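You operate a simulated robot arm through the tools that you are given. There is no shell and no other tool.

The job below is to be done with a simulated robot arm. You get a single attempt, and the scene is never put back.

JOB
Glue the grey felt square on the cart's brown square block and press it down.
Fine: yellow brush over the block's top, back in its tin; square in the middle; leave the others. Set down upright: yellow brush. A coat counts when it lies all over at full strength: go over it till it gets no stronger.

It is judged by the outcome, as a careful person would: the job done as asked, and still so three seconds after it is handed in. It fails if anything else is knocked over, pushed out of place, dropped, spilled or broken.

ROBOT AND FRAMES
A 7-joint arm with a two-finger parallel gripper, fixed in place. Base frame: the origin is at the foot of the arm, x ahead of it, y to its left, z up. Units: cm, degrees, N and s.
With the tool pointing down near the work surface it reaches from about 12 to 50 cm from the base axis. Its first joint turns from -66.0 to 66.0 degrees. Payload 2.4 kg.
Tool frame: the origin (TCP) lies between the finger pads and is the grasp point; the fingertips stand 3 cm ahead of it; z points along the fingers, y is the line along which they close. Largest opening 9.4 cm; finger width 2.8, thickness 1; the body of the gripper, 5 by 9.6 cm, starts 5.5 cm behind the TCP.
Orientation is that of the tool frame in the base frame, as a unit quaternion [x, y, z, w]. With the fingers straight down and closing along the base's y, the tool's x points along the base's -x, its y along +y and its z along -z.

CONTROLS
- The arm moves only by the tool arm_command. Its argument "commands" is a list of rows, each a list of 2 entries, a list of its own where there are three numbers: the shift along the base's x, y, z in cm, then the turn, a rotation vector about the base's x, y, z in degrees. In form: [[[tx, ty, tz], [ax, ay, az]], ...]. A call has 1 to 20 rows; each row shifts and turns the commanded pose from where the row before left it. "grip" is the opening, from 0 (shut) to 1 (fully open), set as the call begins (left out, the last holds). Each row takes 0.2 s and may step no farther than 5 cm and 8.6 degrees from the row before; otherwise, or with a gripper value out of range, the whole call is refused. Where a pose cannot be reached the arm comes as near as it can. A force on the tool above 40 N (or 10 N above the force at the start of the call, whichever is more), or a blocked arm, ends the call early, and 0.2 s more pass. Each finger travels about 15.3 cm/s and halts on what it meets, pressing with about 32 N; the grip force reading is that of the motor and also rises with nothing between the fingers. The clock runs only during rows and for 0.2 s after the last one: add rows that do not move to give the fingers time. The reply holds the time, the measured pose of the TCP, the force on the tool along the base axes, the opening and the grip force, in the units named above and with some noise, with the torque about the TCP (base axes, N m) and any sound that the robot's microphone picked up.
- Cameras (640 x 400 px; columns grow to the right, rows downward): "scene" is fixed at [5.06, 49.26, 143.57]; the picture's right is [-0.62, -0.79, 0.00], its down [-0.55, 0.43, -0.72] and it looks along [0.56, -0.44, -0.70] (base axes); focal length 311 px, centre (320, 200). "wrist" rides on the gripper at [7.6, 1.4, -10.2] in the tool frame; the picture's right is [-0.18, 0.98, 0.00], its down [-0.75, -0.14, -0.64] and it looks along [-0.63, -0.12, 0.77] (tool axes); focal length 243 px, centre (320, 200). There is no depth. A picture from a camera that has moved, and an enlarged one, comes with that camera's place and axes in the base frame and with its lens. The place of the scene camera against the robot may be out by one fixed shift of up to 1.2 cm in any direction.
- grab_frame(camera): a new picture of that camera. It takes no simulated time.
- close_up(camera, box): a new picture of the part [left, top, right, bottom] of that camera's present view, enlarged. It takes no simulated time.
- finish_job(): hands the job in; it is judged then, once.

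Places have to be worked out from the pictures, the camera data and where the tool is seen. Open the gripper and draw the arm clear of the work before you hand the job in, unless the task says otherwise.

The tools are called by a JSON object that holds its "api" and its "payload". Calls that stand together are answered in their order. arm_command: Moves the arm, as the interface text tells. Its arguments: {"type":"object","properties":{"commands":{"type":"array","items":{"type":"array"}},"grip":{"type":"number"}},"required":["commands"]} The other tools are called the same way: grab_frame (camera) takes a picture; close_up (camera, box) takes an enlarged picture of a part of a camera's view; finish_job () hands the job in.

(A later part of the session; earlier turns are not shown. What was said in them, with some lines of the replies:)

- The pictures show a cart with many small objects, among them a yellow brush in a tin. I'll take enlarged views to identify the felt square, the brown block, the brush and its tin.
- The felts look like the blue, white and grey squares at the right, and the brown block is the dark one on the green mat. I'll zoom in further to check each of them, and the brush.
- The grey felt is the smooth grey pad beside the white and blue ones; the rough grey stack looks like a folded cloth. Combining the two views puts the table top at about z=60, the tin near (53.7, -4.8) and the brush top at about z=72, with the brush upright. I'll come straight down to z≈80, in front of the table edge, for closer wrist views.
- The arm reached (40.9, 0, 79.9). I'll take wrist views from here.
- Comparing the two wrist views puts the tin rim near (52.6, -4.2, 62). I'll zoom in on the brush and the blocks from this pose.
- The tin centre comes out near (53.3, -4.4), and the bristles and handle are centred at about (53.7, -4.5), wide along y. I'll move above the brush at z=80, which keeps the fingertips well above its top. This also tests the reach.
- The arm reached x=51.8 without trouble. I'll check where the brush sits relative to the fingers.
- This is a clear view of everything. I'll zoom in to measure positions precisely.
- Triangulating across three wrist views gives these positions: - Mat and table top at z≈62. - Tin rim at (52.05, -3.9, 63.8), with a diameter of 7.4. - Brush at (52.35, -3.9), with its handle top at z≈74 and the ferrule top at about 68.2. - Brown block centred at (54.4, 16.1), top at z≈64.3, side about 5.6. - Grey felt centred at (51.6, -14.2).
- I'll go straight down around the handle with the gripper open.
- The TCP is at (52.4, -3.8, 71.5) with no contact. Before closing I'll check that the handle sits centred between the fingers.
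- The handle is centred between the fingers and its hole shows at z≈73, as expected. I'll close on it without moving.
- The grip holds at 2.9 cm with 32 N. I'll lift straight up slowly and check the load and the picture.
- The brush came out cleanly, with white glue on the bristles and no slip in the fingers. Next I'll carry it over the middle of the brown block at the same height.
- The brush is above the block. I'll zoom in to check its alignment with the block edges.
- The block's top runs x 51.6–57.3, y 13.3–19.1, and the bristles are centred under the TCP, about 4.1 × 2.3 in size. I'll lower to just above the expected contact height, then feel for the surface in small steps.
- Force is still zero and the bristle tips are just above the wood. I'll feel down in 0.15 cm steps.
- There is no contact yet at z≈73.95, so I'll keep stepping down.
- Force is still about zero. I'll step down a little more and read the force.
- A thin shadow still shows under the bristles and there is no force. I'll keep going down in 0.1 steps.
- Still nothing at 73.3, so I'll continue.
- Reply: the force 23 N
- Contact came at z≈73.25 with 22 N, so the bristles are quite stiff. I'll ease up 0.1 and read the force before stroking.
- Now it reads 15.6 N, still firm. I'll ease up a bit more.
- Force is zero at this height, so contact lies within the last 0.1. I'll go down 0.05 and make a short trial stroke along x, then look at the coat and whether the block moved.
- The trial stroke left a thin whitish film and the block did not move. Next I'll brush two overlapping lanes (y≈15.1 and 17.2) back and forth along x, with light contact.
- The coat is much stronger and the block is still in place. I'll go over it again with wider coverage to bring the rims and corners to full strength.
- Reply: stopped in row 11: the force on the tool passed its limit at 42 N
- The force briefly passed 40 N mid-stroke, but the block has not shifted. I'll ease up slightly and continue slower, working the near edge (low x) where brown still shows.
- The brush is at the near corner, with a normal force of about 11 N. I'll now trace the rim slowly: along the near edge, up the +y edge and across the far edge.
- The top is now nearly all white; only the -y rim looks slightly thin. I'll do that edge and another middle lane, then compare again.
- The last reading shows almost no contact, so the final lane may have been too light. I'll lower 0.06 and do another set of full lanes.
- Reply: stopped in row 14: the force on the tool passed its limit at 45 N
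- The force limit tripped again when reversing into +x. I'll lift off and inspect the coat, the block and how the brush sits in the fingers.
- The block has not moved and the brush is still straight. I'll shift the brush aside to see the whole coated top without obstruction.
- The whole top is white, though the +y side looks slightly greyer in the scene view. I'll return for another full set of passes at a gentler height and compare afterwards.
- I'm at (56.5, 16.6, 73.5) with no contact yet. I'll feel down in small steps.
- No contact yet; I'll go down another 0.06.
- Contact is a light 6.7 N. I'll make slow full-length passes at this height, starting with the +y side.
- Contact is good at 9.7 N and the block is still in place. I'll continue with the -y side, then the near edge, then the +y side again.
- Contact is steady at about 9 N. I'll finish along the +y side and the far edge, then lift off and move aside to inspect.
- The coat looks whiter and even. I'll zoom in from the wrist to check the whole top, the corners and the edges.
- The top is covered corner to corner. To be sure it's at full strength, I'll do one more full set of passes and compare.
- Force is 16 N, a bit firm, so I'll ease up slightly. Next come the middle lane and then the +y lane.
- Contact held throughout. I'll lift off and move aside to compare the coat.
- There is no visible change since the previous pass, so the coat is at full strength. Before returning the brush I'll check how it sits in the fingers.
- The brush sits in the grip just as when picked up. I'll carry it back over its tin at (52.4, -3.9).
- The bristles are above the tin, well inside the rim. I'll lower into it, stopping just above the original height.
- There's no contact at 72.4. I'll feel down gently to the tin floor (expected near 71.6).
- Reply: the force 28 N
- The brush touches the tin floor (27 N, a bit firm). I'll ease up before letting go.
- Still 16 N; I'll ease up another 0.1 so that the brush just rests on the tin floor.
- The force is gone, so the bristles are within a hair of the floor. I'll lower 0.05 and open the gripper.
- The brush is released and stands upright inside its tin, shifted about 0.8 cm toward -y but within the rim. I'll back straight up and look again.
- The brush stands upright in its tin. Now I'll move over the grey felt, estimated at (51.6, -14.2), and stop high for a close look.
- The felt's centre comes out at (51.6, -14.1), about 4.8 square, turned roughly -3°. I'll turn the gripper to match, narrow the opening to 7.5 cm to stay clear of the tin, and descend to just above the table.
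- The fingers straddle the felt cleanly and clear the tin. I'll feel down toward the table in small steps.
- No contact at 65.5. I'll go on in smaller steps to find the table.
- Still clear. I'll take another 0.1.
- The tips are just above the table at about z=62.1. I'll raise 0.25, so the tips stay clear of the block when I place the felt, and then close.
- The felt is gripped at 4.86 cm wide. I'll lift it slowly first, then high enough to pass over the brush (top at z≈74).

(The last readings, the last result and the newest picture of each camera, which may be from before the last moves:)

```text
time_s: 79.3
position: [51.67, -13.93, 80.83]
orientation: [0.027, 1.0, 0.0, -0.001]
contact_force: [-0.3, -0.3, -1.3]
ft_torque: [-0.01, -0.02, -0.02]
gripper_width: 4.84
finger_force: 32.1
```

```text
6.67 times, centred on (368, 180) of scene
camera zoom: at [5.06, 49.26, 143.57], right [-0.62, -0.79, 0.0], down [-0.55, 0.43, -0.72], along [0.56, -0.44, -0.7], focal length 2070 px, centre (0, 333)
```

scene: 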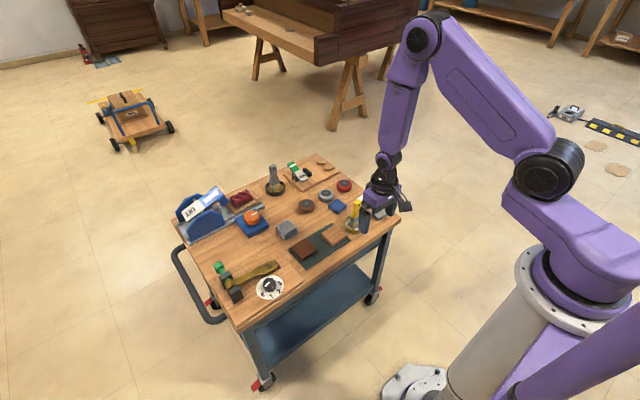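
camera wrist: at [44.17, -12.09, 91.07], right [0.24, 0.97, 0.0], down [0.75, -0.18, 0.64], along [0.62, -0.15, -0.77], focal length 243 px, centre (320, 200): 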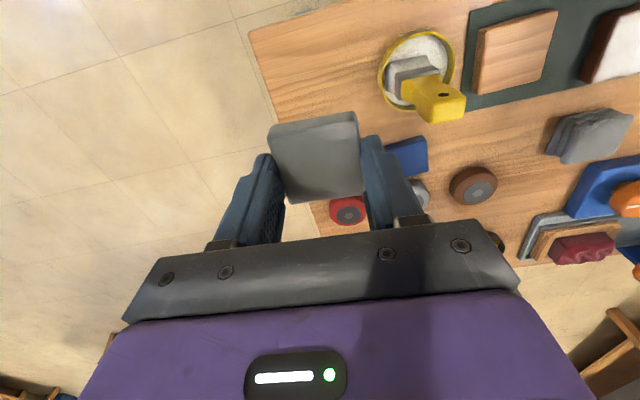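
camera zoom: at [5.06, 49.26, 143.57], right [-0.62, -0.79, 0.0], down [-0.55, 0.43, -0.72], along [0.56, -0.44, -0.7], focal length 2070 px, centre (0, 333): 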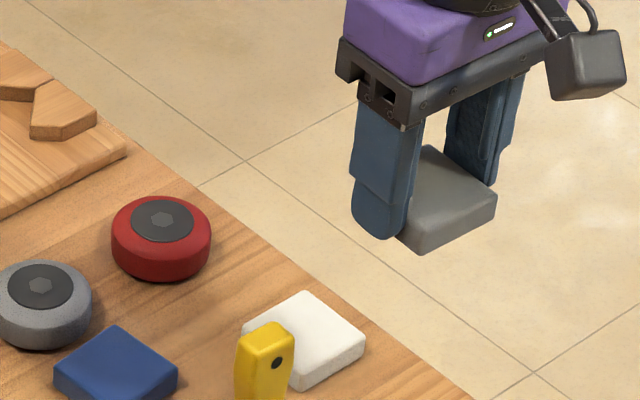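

The felt is held level. I'll zoom in to measure its position relative to the TCP.

{"api": "close_up", "payload": {"camera": "wrist", "box": [250, 110, 378, 190]}}

{"api": "close_up", "payload": {"camera": "wrist", "box": [250, 140, 378, 220]}}

```text
5.00 times, centred on (314, 150) of wrist
camera zoom: at [44.17, -12.09, 91.07], right [0.24, 0.97, 0.0], down [0.75, -0.18, 0.64], along [0.62, -0.15, -0.77], focal length 1213 px, centre (350, 450)
```

zoom: 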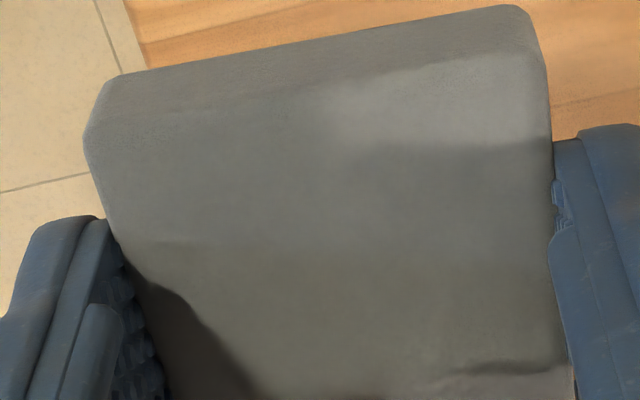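

```text
5.00 times, centred on (314, 180) of wrist
camera zoom: at [44.17, -12.09, 91.07], right [0.24, 0.97, 0.0], down [0.75, -0.18, 0.64], along [0.62, -0.15, -0.77], focal length 1213 px, centre (350, 300)
```

zoom: 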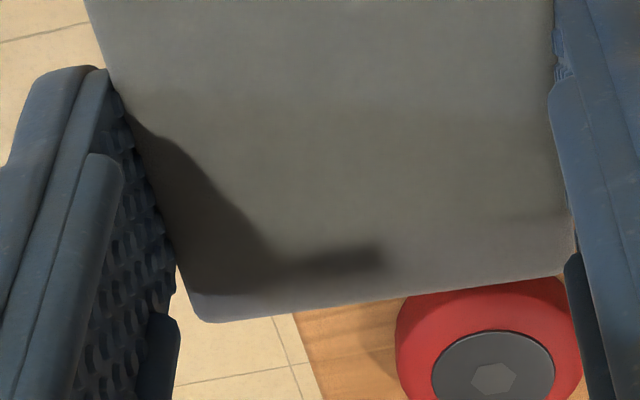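

The felt is centred on the TCP within about 0.1 cm. The block centre is (54.45, 16.2), turned about +2.3°, so I'll carry the felt across at this height and turn the gripper by +5.5° on the way.

{"api": "arm_command", "payload": {"commands": [[[0, 3, 0], [0, 0, 0]], [[0.3, 4, 0], [0, 0, 0]], [[0.4, 4, 0], [0, 0, 1.5]], [[0.4, 4, 0], [0, 0, 2]], [[0.5, 4, 0], [0, 0, 2]], [[0.5, 4, 0], [0, 0, 0]], [[0.4, 4, 0], [0, 0, 0]], [[0.25, 3.1, 0], [0, 0, 0]], [[0, 0, 0], [0, 0, 0]], [[0, 0, 0], [0, 0, 0]]]}}

{"api": "grab_frame", "payload": {"camera": "wrist"}}

{"api": "close_up", "payload": {"camera": "scene", "box": [262, 190, 358, 250]}}

```text
time_s: 81.5
position: [54.23, 16.14, 81.01]
orientation: [-0.02, 1.0, 0.0, 0.0]
contact_force: [-0.5, 0.0, -0.3]
ft_torque: [0.0, -0.06, -0.04]
gripper_width: 4.84
finger_force: 32.1
```

```text
taken
camera wrist: at [46.64, 17.35, 91.26], right [0.15, 0.99, 0.0], down [0.76, -0.11, 0.64], along [0.63, -0.09, -0.77], focal length 243 px, centre (320, 200)
```

wrist: 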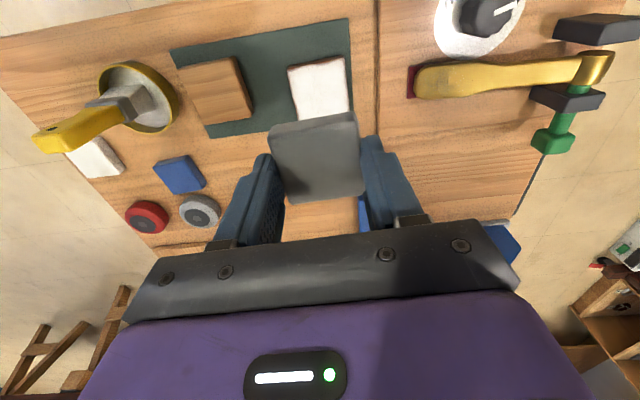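

```text
6.67 times, centred on (310, 220) of scene
camera zoom: at [5.06, 49.26, 143.57], right [-0.62, -0.79, 0.0], down [-0.55, 0.43, -0.72], along [0.56, -0.44, -0.7], focal length 2070 px, centre (387, 67)
```

zoom: 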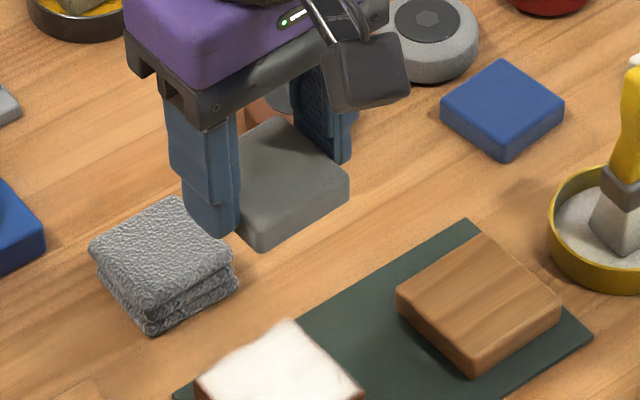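

The felt is over the block. I'll lower to about 2 cm above it and recheck the alignment.

{"api": "arm_command", "payload": {"commands": [[[0.15, 0.03, -3], [0, 0, 0]], [[0, 0, -3], [0, 0, 0]], [[0, 0, -3], [0, 0, 0]], [[0, 0, -2], [0, 0, 0]], [[0, 0, 0], [0, 0, 0]], [[0, 0, 0], [0, 0, 0]]]}}

{"api": "grab_frame", "payload": {"camera": "wrist"}}

{"api": "close_up", "payload": {"camera": "scene", "box": [266, 212, 346, 262]}}

{"api": "close_up", "payload": {"camera": "wrist", "box": [240, 70, 400, 170]}}

```text
time_s: 82.9
position: [54.55, 16.02, 69.83]
orientation: [-0.02, 1.0, 0.0, 0.0]
contact_force: [-0.9, -0.7, 0.1]
ft_torque: [0.01, -0.04, 0.02]
gripper_width: 4.85
finger_force: 31.7
```

```text
taken
camera wrist: at [46.92, 17.24, 80.05], right [0.15, 0.99, 0.0], down [0.76, -0.11, 0.64], along [0.63, -0.09, -0.77], focal length 243 px, centre (320, 200)
```

wrist: 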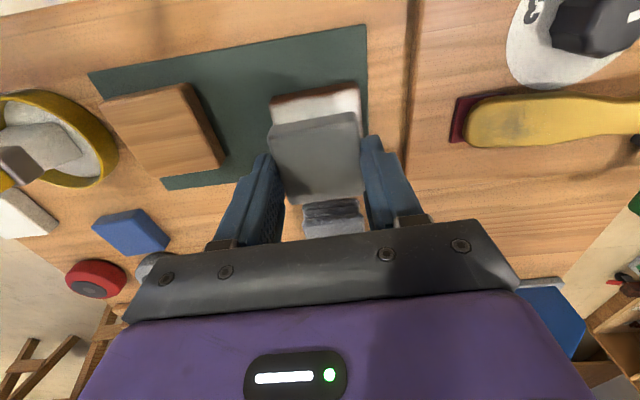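

```text
8.00 times, centred on (306, 237) of scene
camera zoom: at [5.06, 49.26, 143.57], right [-0.62, -0.79, 0.0], down [-0.55, 0.43, -0.72], along [0.56, -0.44, -0.7], focal length 2484 px, centre (432, -96)
```

zoom: 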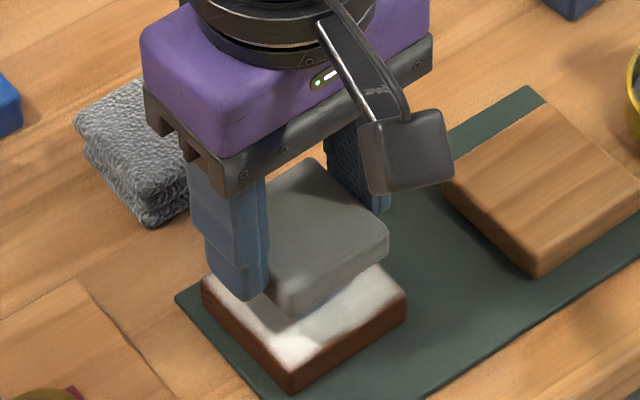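

```text
4.00 times, centred on (320, 120) of wrist
camera zoom: at [46.92, 17.24, 80.05], right [0.15, 0.99, 0.0], down [0.76, -0.11, 0.64], along [0.63, -0.09, -0.77], focal length 970 px, centre (320, 520)
```

zoom: 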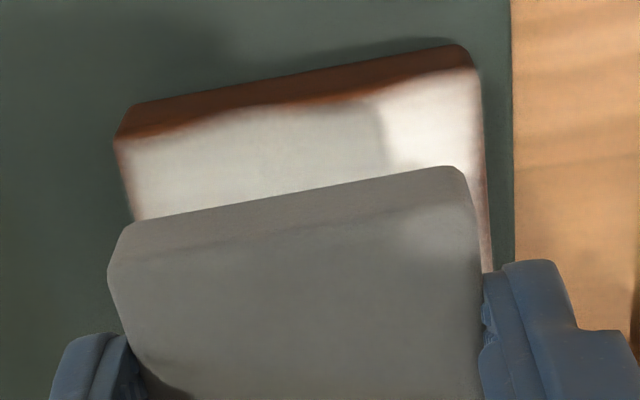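

Relative to the block, the felt needs a shift of about -0.14 in x, +0.05 in y and a slight turn. I'll correct that while lowering to just above the glue.

{"api": "arm_command", "payload": {"commands": [[[-0.14, 0.05, -0.6], [0, 0, 0.5]], [[0, 0, -0.6], [0, 0, 0]], [[0, 0, -0.5], [0, 0, 0]], [[0, 0, 0], [0, 0, 0]], [[0, 0, 0], [0, 0, 0]]]}}

{"api": "close_up", "payload": {"camera": "wrist", "box": [240, 70, 400, 170]}}

{"api": "close_up", "payload": {"camera": "scene", "box": [274, 225, 338, 265]}}

```text
time_s: 84.1
position: [54.45, 16.09, 68.11]
orientation: [-0.024, 1.0, 0.0, -0.001]
contact_force: [0.1, 0.2, -0.2]
ft_torque: [-0.01, 0.06, 0.02]
gripper_width: 4.83
finger_force: 31.7
```

```text
4.00 times, centred on (320, 120) of wrist
camera zoom: at [46.73, 17.23, 78.39], right [0.14, 0.99, 0.0], down [0.76, -0.1, 0.64], along [0.64, -0.09, -0.77], focal length 970 px, centre (320, 520)
```

zoom: 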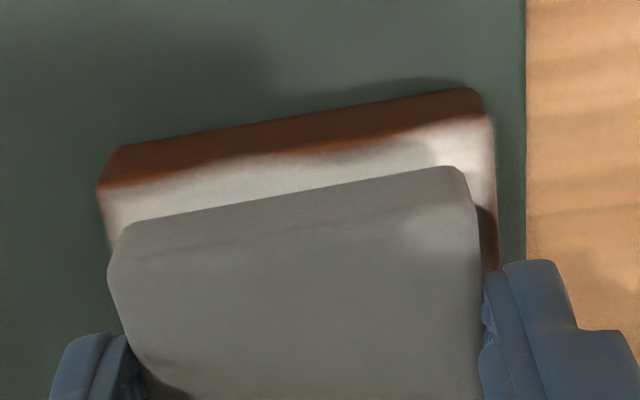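

```text
10.00 times, centred on (306, 245) of scene
camera zoom: at [5.06, 49.26, 143.57], right [-0.62, -0.79, 0.0], down [-0.55, 0.43, -0.72], along [0.56, -0.44, -0.7], focal length 3106 px, centre (460, -250)
```

zoom: 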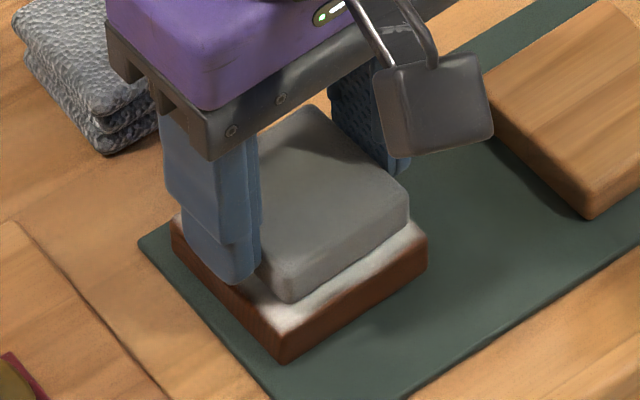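

The margins now match: about 0.41 at the near edge and 0.47 and 0.54 on the two sides. I'll lower straight down onto the glue in small steps.

{"api": "arm_command", "payload": {"commands": [[[0, 0.03, -0.2], [0, 0, 0]], [[0, 0, -0.1], [0, 0, 0]], [[0, 0, 0], [0, 0, 0]]]}}

```text
time_s: 84.9
position: [54.42, 16.27, 67.77]
orientation: [-0.024, 1.0, 0.0, -0.001]
contact_force: [0.0, -0.3, -0.3]
ft_torque: [-0.03, -0.02, -0.01]
gripper_width: 4.85
finger_force: 31.6
```

No contact yet at 67.8, so I'll continue down in 0.1 steps.

{"api": "arm_command", "payload": {"commands": [[[0, 0, -0.1], [0, 0, 0]], [[0, 0, -0.1], [0, 0, 0]], [[0, 0, 0], [0, 0, 0]]]}}

```text
time_s: 85.7
position: [54.23, 16.1, 67.69]
orientation: [-0.025, 1.0, -0.001, 0.0]
contact_force: [0.0, 0.3, -0.5]
ft_torque: [-0.04, 0.0, 0.01]
gripper_width: 4.83
finger_force: 32.3
```

Still nothing; I'll keep going.

{"api": "arm_command", "payload": {"commands": [[[0, 0, -0.1], [0, 0, 0]], [[0, 0, -0.1], [0, 0, 0]], [[0, 0, 0], [0, 0, 0]]]}}

{"api": "close_up", "payload": {"camera": "scene", "box": [274, 225, 338, 265]}}

{"api": "close_up", "payload": {"camera": "wrist", "box": [240, 70, 400, 170]}}

```text
time_s: 86.5
position: [54.34, 16.32, 67.42]
orientation: [-0.025, 1.0, 0.0, 0.0]
contact_force: [-0.2, -0.2, 4.3]
ft_torque: [-0.04, -0.01, 0.01]
gripper_width: 4.85
finger_force: 32.6
```

```text
10.00 times, centred on (306, 245) of scene
camera zoom: at [5.05, 49.26, 143.57], right [-0.62, -0.79, 0.0], down [-0.55, 0.43, -0.72], along [0.56, -0.44, -0.7], focal length 3106 px, centre (460, -250)
```

zoom: 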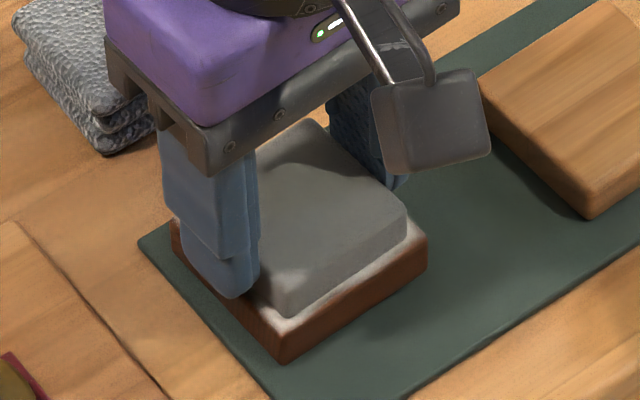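

```text
4.00 times, centred on (320, 120) of wrist
camera zoom: at [46.73, 17.32, 77.77], right [0.14, 0.99, 0.0], down [0.76, -0.1, 0.64], along [0.64, -0.09, -0.77], focal length 970 px, centre (320, 520)
```

zoom: 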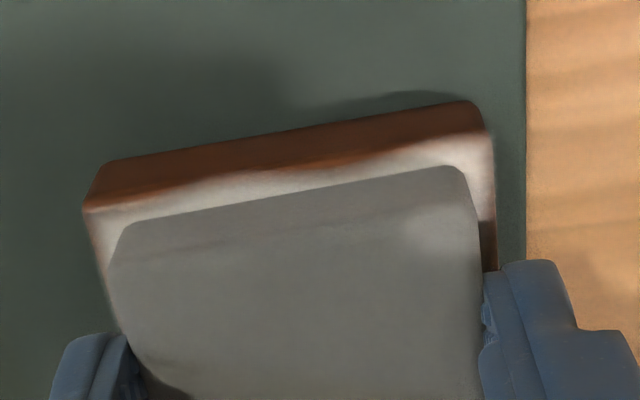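

Contact registers at 4 N and the felt is within about 1 mm of centred. I'll press a little more so it takes hold before I release.

{"api": "arm_command", "payload": {"commands": [[[0, 0, -0.08], [0, 0, 0]], [[0, 0, 0], [0, 0, 0]], [[0, 0, 0], [0, 0, 0]]]}}

```text
time_s: 87.3
position: [54.47, 16.13, 67.5]
orientation: [-0.024, 1.0, -0.001, 0.0]
contact_force: [0.3, 0.1, 14.9]
ft_torque: [-0.02, 0.05, -0.01]
gripper_width: 4.82
finger_force: 31.5
```

The press is steady at 15 N. I'll hold about a second, ease off, and open the fingers in place.

{"api": "arm_command", "payload": {"commands": [[[0, 0, 0], [0, 0, 0]], [[0, 0, 0], [0, 0, 0]], [[0, 0, 0], [0, 0, 0]], [[0, 0, 0], [0, 0, 0]], [[0, 0, 0.07], [0, 0, 0]], [[0, 0, 0], [0, 0, 0]]]}}

{"api": "arm_command", "payload": {"commands": [[[0, 0, 0], [0, 0, 0]], [[0, 0, 0], [0, 0, 0]], [[0, 0, 0], [0, 0, 0]]], "grip": 0.75}}

{"api": "close_up", "payload": {"camera": "scene", "box": [274, 225, 338, 265]}}

{"api": "close_up", "payload": {"camera": "wrist", "box": [220, 70, 420, 195]}}

```text
time_s: 88.7
position: [54.33, 16.24, 67.41]
orientation: [-0.024, 1.0, 0.0, 0.0]
contact_force: [3.6, -0.4, 12.6]
ft_torque: [-0.01, -0.16, -0.02]
gripper_width: 4.86
finger_force: 31.6
```

```text
time_s: 89.5
position: [54.36, 16.25, 67.36]
orientation: [-0.025, 1.0, 0.0, -0.001]
contact_force: [-0.4, 0.3, -0.3]
ft_torque: [-0.02, 0.0, -0.02]
gripper_width: 7.05
finger_force: 0.0
```

```text
10.00 times, centred on (306, 245) of scene
camera zoom: at [5.06, 49.26, 143.57], right [-0.62, -0.79, 0.0], down [-0.55, 0.43, -0.72], along [0.56, -0.44, -0.7], focal length 3106 px, centre (460, -250)
```

zoom: 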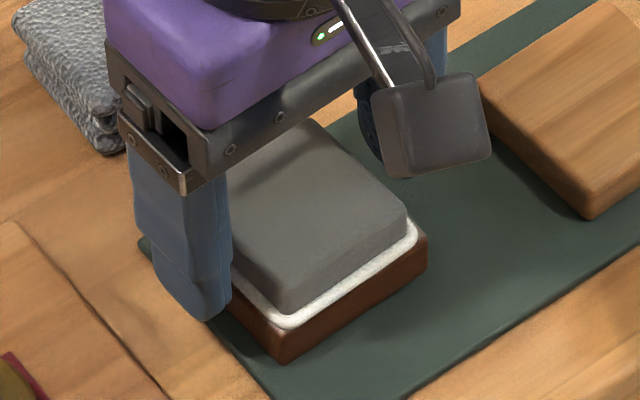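

```text
3.20 times, centred on (320, 132) of wrist
camera zoom: at [46.68, 17.34, 77.7], right [0.14, 0.99, 0.0], down [0.76, -0.1, 0.64], along [0.64, -0.09, -0.77], focal length 776 px, centre (320, 416)
```

zoom: 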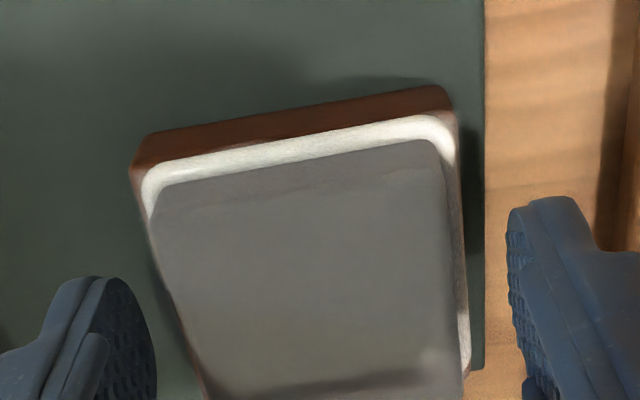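

The felt stayed put with an even glue line showing around it. I'll rise and check the placement from above before pressing with closed fingers.

{"api": "arm_command", "payload": {"commands": [[[0, 0, 1], [0, 0, 0]], [[0, 0, 2], [0, 0, 0]], [[0, 0, 3], [0, 0, 0]], [[0, 0, 2], [0, 0, 0]], [[0, 0, 0], [0, 0, 0]]]}}

{"api": "close_up", "payload": {"camera": "wrist", "box": [256, 60, 384, 140]}}

{"api": "close_up", "payload": {"camera": "scene", "box": [274, 225, 338, 265]}}

```text
time_s: 90.7
position: [54.58, 16.13, 75.48]
orientation: [-0.024, 1.0, 0.0, -0.001]
contact_force: [0.1, -0.3, 0.0]
ft_torque: [0.01, 0.01, 0.0]
gripper_width: 7.08
finger_force: 0.1
```

```text
5.00 times, centred on (320, 100) of wrist
camera zoom: at [46.84, 17.24, 85.82], right [0.14, 0.99, 0.0], down [0.76, -0.1, 0.64], along [0.64, -0.09, -0.77], focal length 1213 px, centre (320, 700)
```

zoom: 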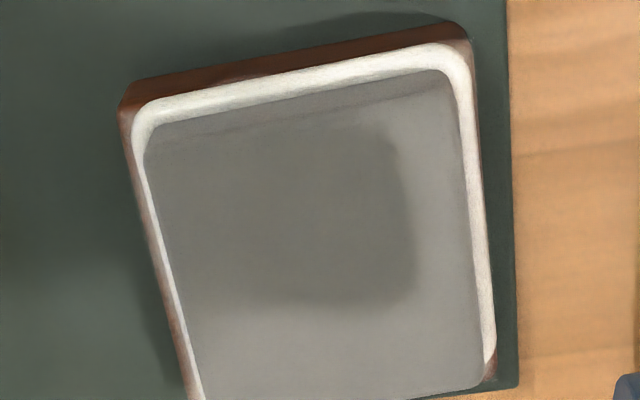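

```text
10.00 times, centred on (306, 245) of scene
camera zoom: at [5.06, 49.26, 143.57], right [-0.62, -0.79, 0.0], down [-0.55, 0.43, -0.72], along [0.56, -0.44, -0.7], focal length 3106 px, centre (460, -250)
```

zoom: 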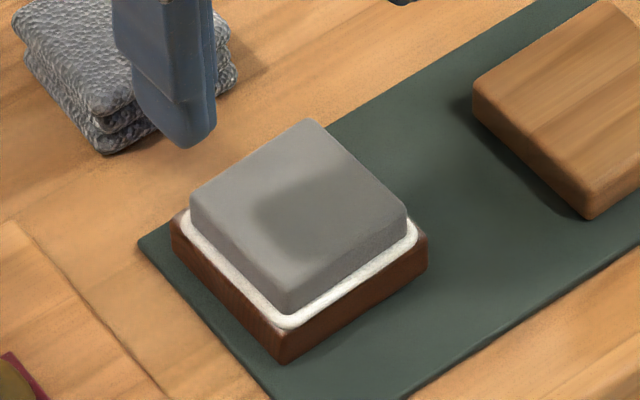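

The felt sits in the middle with an even border all round. Now I'll close the fingers and come down over its centre to press.

{"api": "arm_command", "payload": {"commands": [[[0, 0, 0], [0, 0, 0]], [[0, 0, 0], [0, 0, 0]], [[0, 0, 0], [0, 0, 0]], [[0, 0, -2], [0, 0, 0]], [[0, 0, -2], [0, 0, 0]], [[0, 0, -1.5], [0, 0, 0]], [[0, 0, -0.7], [0, 0, 0]], [[0, 0, 0], [0, 0, 0]]], "grip": 0}}

{"api": "close_up", "payload": {"camera": "scene", "box": [274, 225, 338, 265]}}

```text
time_s: 92.5
position: [54.42, 16.2, 69.2]
orientation: [-0.025, 1.0, -0.001, 0.001]
contact_force: [0.1, -0.8, 0.6]
ft_torque: [-0.02, -0.02, -0.01]
gripper_width: 0.0
finger_force: 31.6
```

```text
10.00 times, centred on (306, 245) of scene
camera zoom: at [5.06, 49.26, 143.57], right [-0.62, -0.79, 0.0], down [-0.55, 0.43, -0.72], along [0.56, -0.44, -0.7], focal length 3106 px, centre (460, -250)
```

zoom: 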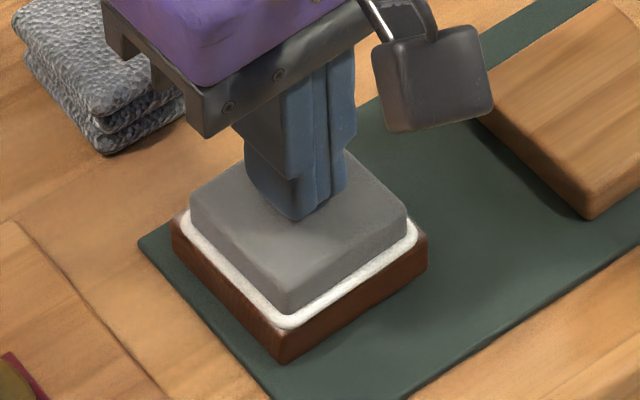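

The closed fingertips are just above the felt's middle. I'll press down in small steps, watching the force.

{"api": "arm_command", "payload": {"commands": [[[0, 0, -0.2], [0, 0, 0]], [[0, 0, -0.15], [0, 0, 0]], [[0, 0, -0.1], [0, 0, 0]], [[0, 0, 0], [0, 0, 0]]]}}

```text
time_s: 93.5
position: [54.4, 16.23, 68.81]
orientation: [-0.024, 1.0, 0.0, 0.0]
contact_force: [-2.8, -2.0, 18.5]
ft_torque: [-0.09, 0.11, 0.0]
gripper_width: 0.02
finger_force: 32.5
```

It's pressing with 18 N. I'll press a little harder and hold for a few seconds.

{"api": "arm_command", "payload": {"commands": [[[0, 0, -0.06], [0, 0, 0]], [[0, 0, 0], [0, 0, 0]], [[0, 0, 0], [0, 0, 0]], [[0, 0, 0], [0, 0, 0]], [[0, 0, 0], [0, 0, 0]], [[0, 0, 0], [0, 0, 0]], [[0, 0, 0], [0, 0, 0]], [[0, 0, 0], [0, 0, 0]], [[0, 0, 0], [0, 0, 0]], [[0, 0, 0], [0, 0, 0]], [[0, 0, 0], [0, 0, 0]], [[0, 0, 0], [0, 0, 0]]]}}

{"api": "close_up", "payload": {"camera": "scene", "box": [274, 225, 338, 265]}}

```text
time_s: 96.1
position: [54.34, 16.24, 68.81]
orientation: [-0.025, 1.0, 0.0, 0.0]
contact_force: [0.5, -1.0, 27.4]
ft_torque: [0.0, -0.04, 0.02]
gripper_width: 0.02
finger_force: 32.3
```

```text
10.00 times, centred on (306, 245) of scene
camera zoom: at [5.01, 49.24, 143.57], right [-0.62, -0.79, 0.0], down [-0.55, 0.43, -0.72], along [0.56, -0.44, -0.7], focal length 3106 px, centre (460, -250)
```

zoom: 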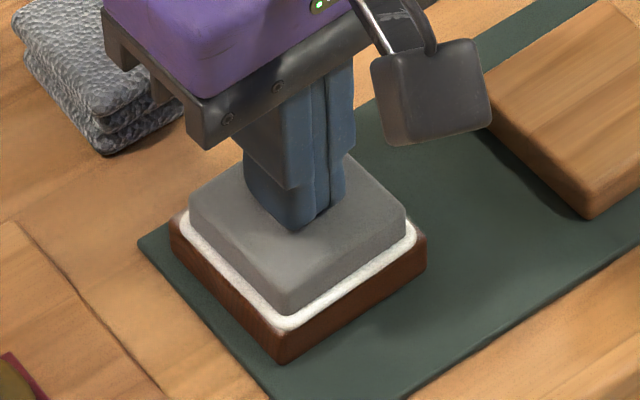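

It has been held at 27 N for over two seconds and nothing shifted. I'll lift off straight up, then open the gripper once clear.

{"api": "arm_command", "payload": {"commands": [[[0, 0, 0.2], [0, 0, 0]], [[0, 0, 0.5], [0, 0, 0]], [[0, 0, 1.5], [0, 0, 0]], [[0, 0, 3], [0, 0, 0]], [[0, 0, 4], [0, 0, 0]], [[0, 0, 4], [0, 0, 0]], [[0, 0, 0], [0, 0, 0]]]}}

{"api": "arm_command", "payload": {"commands": [[[-2, -1, 4], [0, 0, -2.5]], [[-4, -2, 3], [0, 0, 0]], [[-4, -4, 3], [0, 0, 0]], [[-3, -4, 3], [0, 0, 0]], [[0, 0, 0], [0, 0, 0]], [[0, 0, 0], [0, 0, 0]]], "grip": 1}}

{"api": "grab_frame", "payload": {"camera": "scene"}}

{"api": "grab_frame", "payload": {"camera": "wrist"}}

{"api": "close_up", "payload": {"camera": "scene", "box": [274, 225, 338, 265]}}

{"api": "close_up", "payload": {"camera": "scene", "box": [316, 180, 396, 230]}}

```text
time_s: 97.7
position: [54.44, 16.3, 81.81]
orientation: [-0.024, 1.0, -0.001, 0.0]
contact_force: [0.7, 0.2, 0.3]
ft_torque: [0.01, 0.03, -0.01]
gripper_width: 0.0
finger_force: 31.6
```

```text
refused: row 2 steps farther than a row can; nothing moved
```

```text
taken
```

scene: 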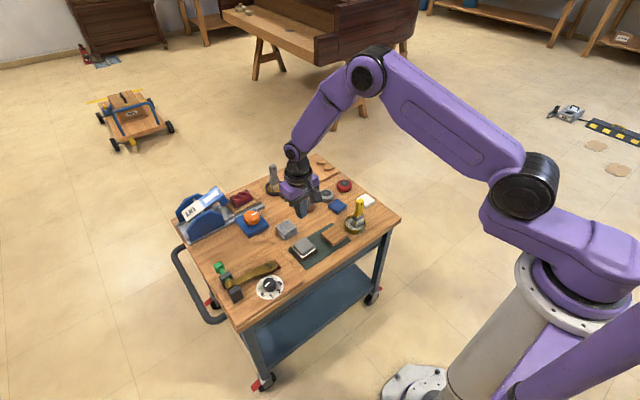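

```text
taken
camera wrist: at [46.84, 17.41, 92.16], right [0.14, 0.99, 0.0], down [0.76, -0.1, 0.64], along [0.63, -0.09, -0.77], focal length 243 px, centre (320, 200)
```

wrist: 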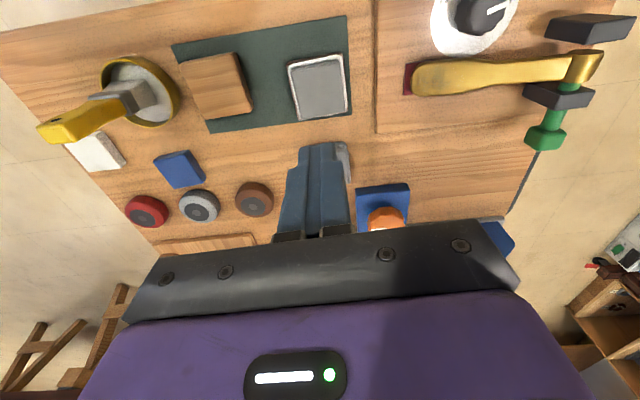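

```text
10.00 times, centred on (306, 245) of scene
camera zoom: at [5.06, 49.26, 143.57], right [-0.62, -0.79, 0.0], down [-0.55, 0.43, -0.72], along [0.56, -0.44, -0.7], focal length 3106 px, centre (460, -250)
```

zoom: 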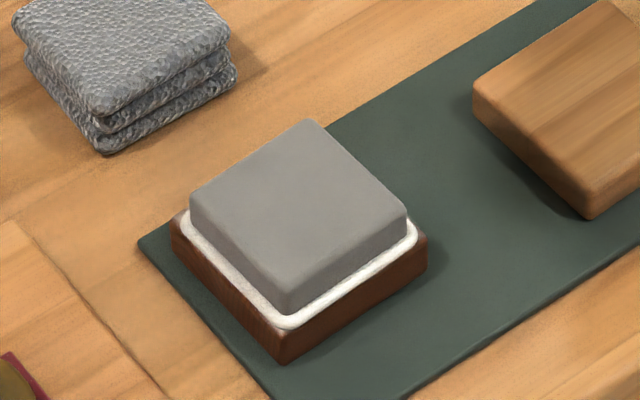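

```text
8.00 times, centred on (356, 205) of scene
camera zoom: at [5.06, 49.26, 143.57], right [-0.62, -0.79, 0.0], down [-0.55, 0.43, -0.72], along [0.56, -0.44, -0.7], focal length 2484 px, centre (32, 160)
```

zoom: 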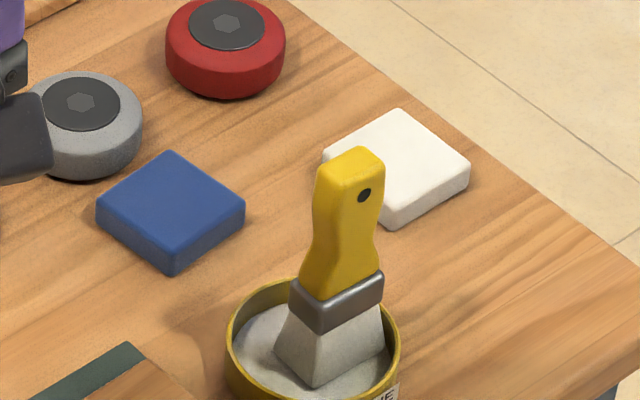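

The felt stays bonded in the middle, and the brush stands upright in its tin. My retreat call was refused for too long a step, so I'll redo it in smaller steps with the gripper open.

{"api": "arm_command", "payload": {"commands": [[[-1, 0, 4], [0, 0, -2.7]], [[-2, -1, 4], [0, 0, 0]], [[-3.5, -2, 2.5], [0, 0, 0]], [[-3.5, -3, 1.5], [0, 0, 0]], [[-3.5, -3, 1], [0, 0, 0]], [[0, -3, 0], [0, 0, 0]], [[0, 0, 0], [0, 0, 0]], [[0, 0, 0], [0, 0, 0]]], "grip": 1}}

{"api": "grab_frame", "payload": {"camera": "scene"}}

{"api": "grab_frame", "payload": {"camera": "wrist"}}

{"api": "close_up", "payload": {"camera": "scene", "box": [170, 150, 410, 310]}}

```text
time_s: 99.5
position: [40.54, 4.28, 94.6]
orientation: [0.0, 1.0, 0.0, -0.001]
contact_force: [-0.3, 0.8, 0.3]
ft_torque: [0.01, 0.01, 0.01]
gripper_width: 9.41
finger_force: 0.0
```

```text
taken
```

scene: 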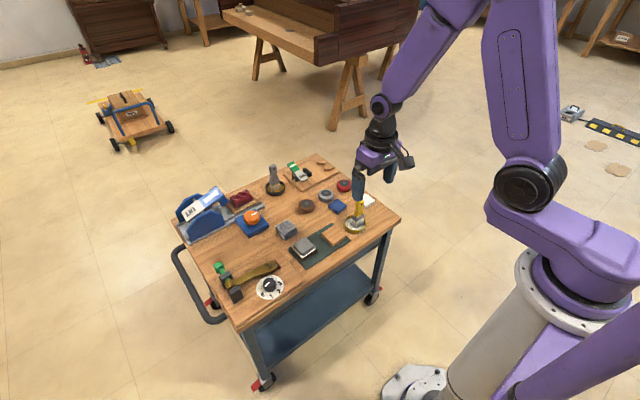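

```text
taken
camera wrist: at [32.99, 5.68, 105.01], right [0.18, 0.98, 0.0], down [0.75, -0.14, 0.64], along [0.63, -0.12, -0.77], focal length 243 px, centre (320, 200)
```

wrist: 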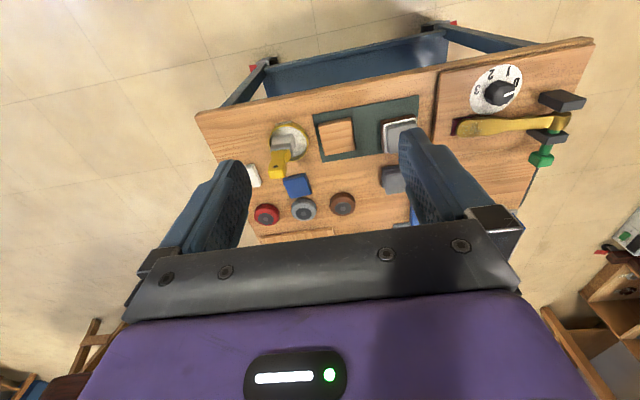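

```text
2.50 times, centred on (290, 230) of scene
camera zoom: at [5.06, 49.26, 143.57], right [-0.62, -0.79, 0.0], down [-0.55, 0.43, -0.72], along [0.56, -0.44, -0.7], focal length 776 px, centre (395, 125)
```

zoom: 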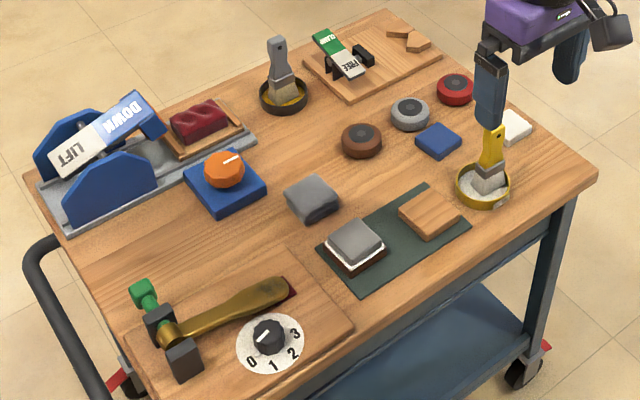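

The final views show:
- The grey felt glued in the middle of the brown block.
- The yellow brush upright in its tin, with the tin where it was.
- All other items unmoved, and the arm clear with its gripper open.

I'll hand the job in.

{"api": "finish_job", "payload": {}}

```text
The job is handed in.
```

The grey felt square is glued in the middle of the cart's brown block and pressed down, and the job is handed in. I haven't seen the judge's result.

- **Glue coat:** I went over the whole top with the yellow brush until another full pass made no visible difference. The force limit stopped the arm twice during brushing, but the block did not move.
- **Felt:** by my measurements it sits within about 1–2 mm of centre, with a line of glue showing around it. I pressed it at about 27 N for over two seconds, and it stayed put when I lifted off.
- **Brush:** it is back in its tin, standing upright. It slid about 0.8 cm to one side when I let go, so it is off-centre but inside the rim.
- **Everything else:** nothing else looks moved or knocked over in the final pictures. The arm is clear with its gripper open.
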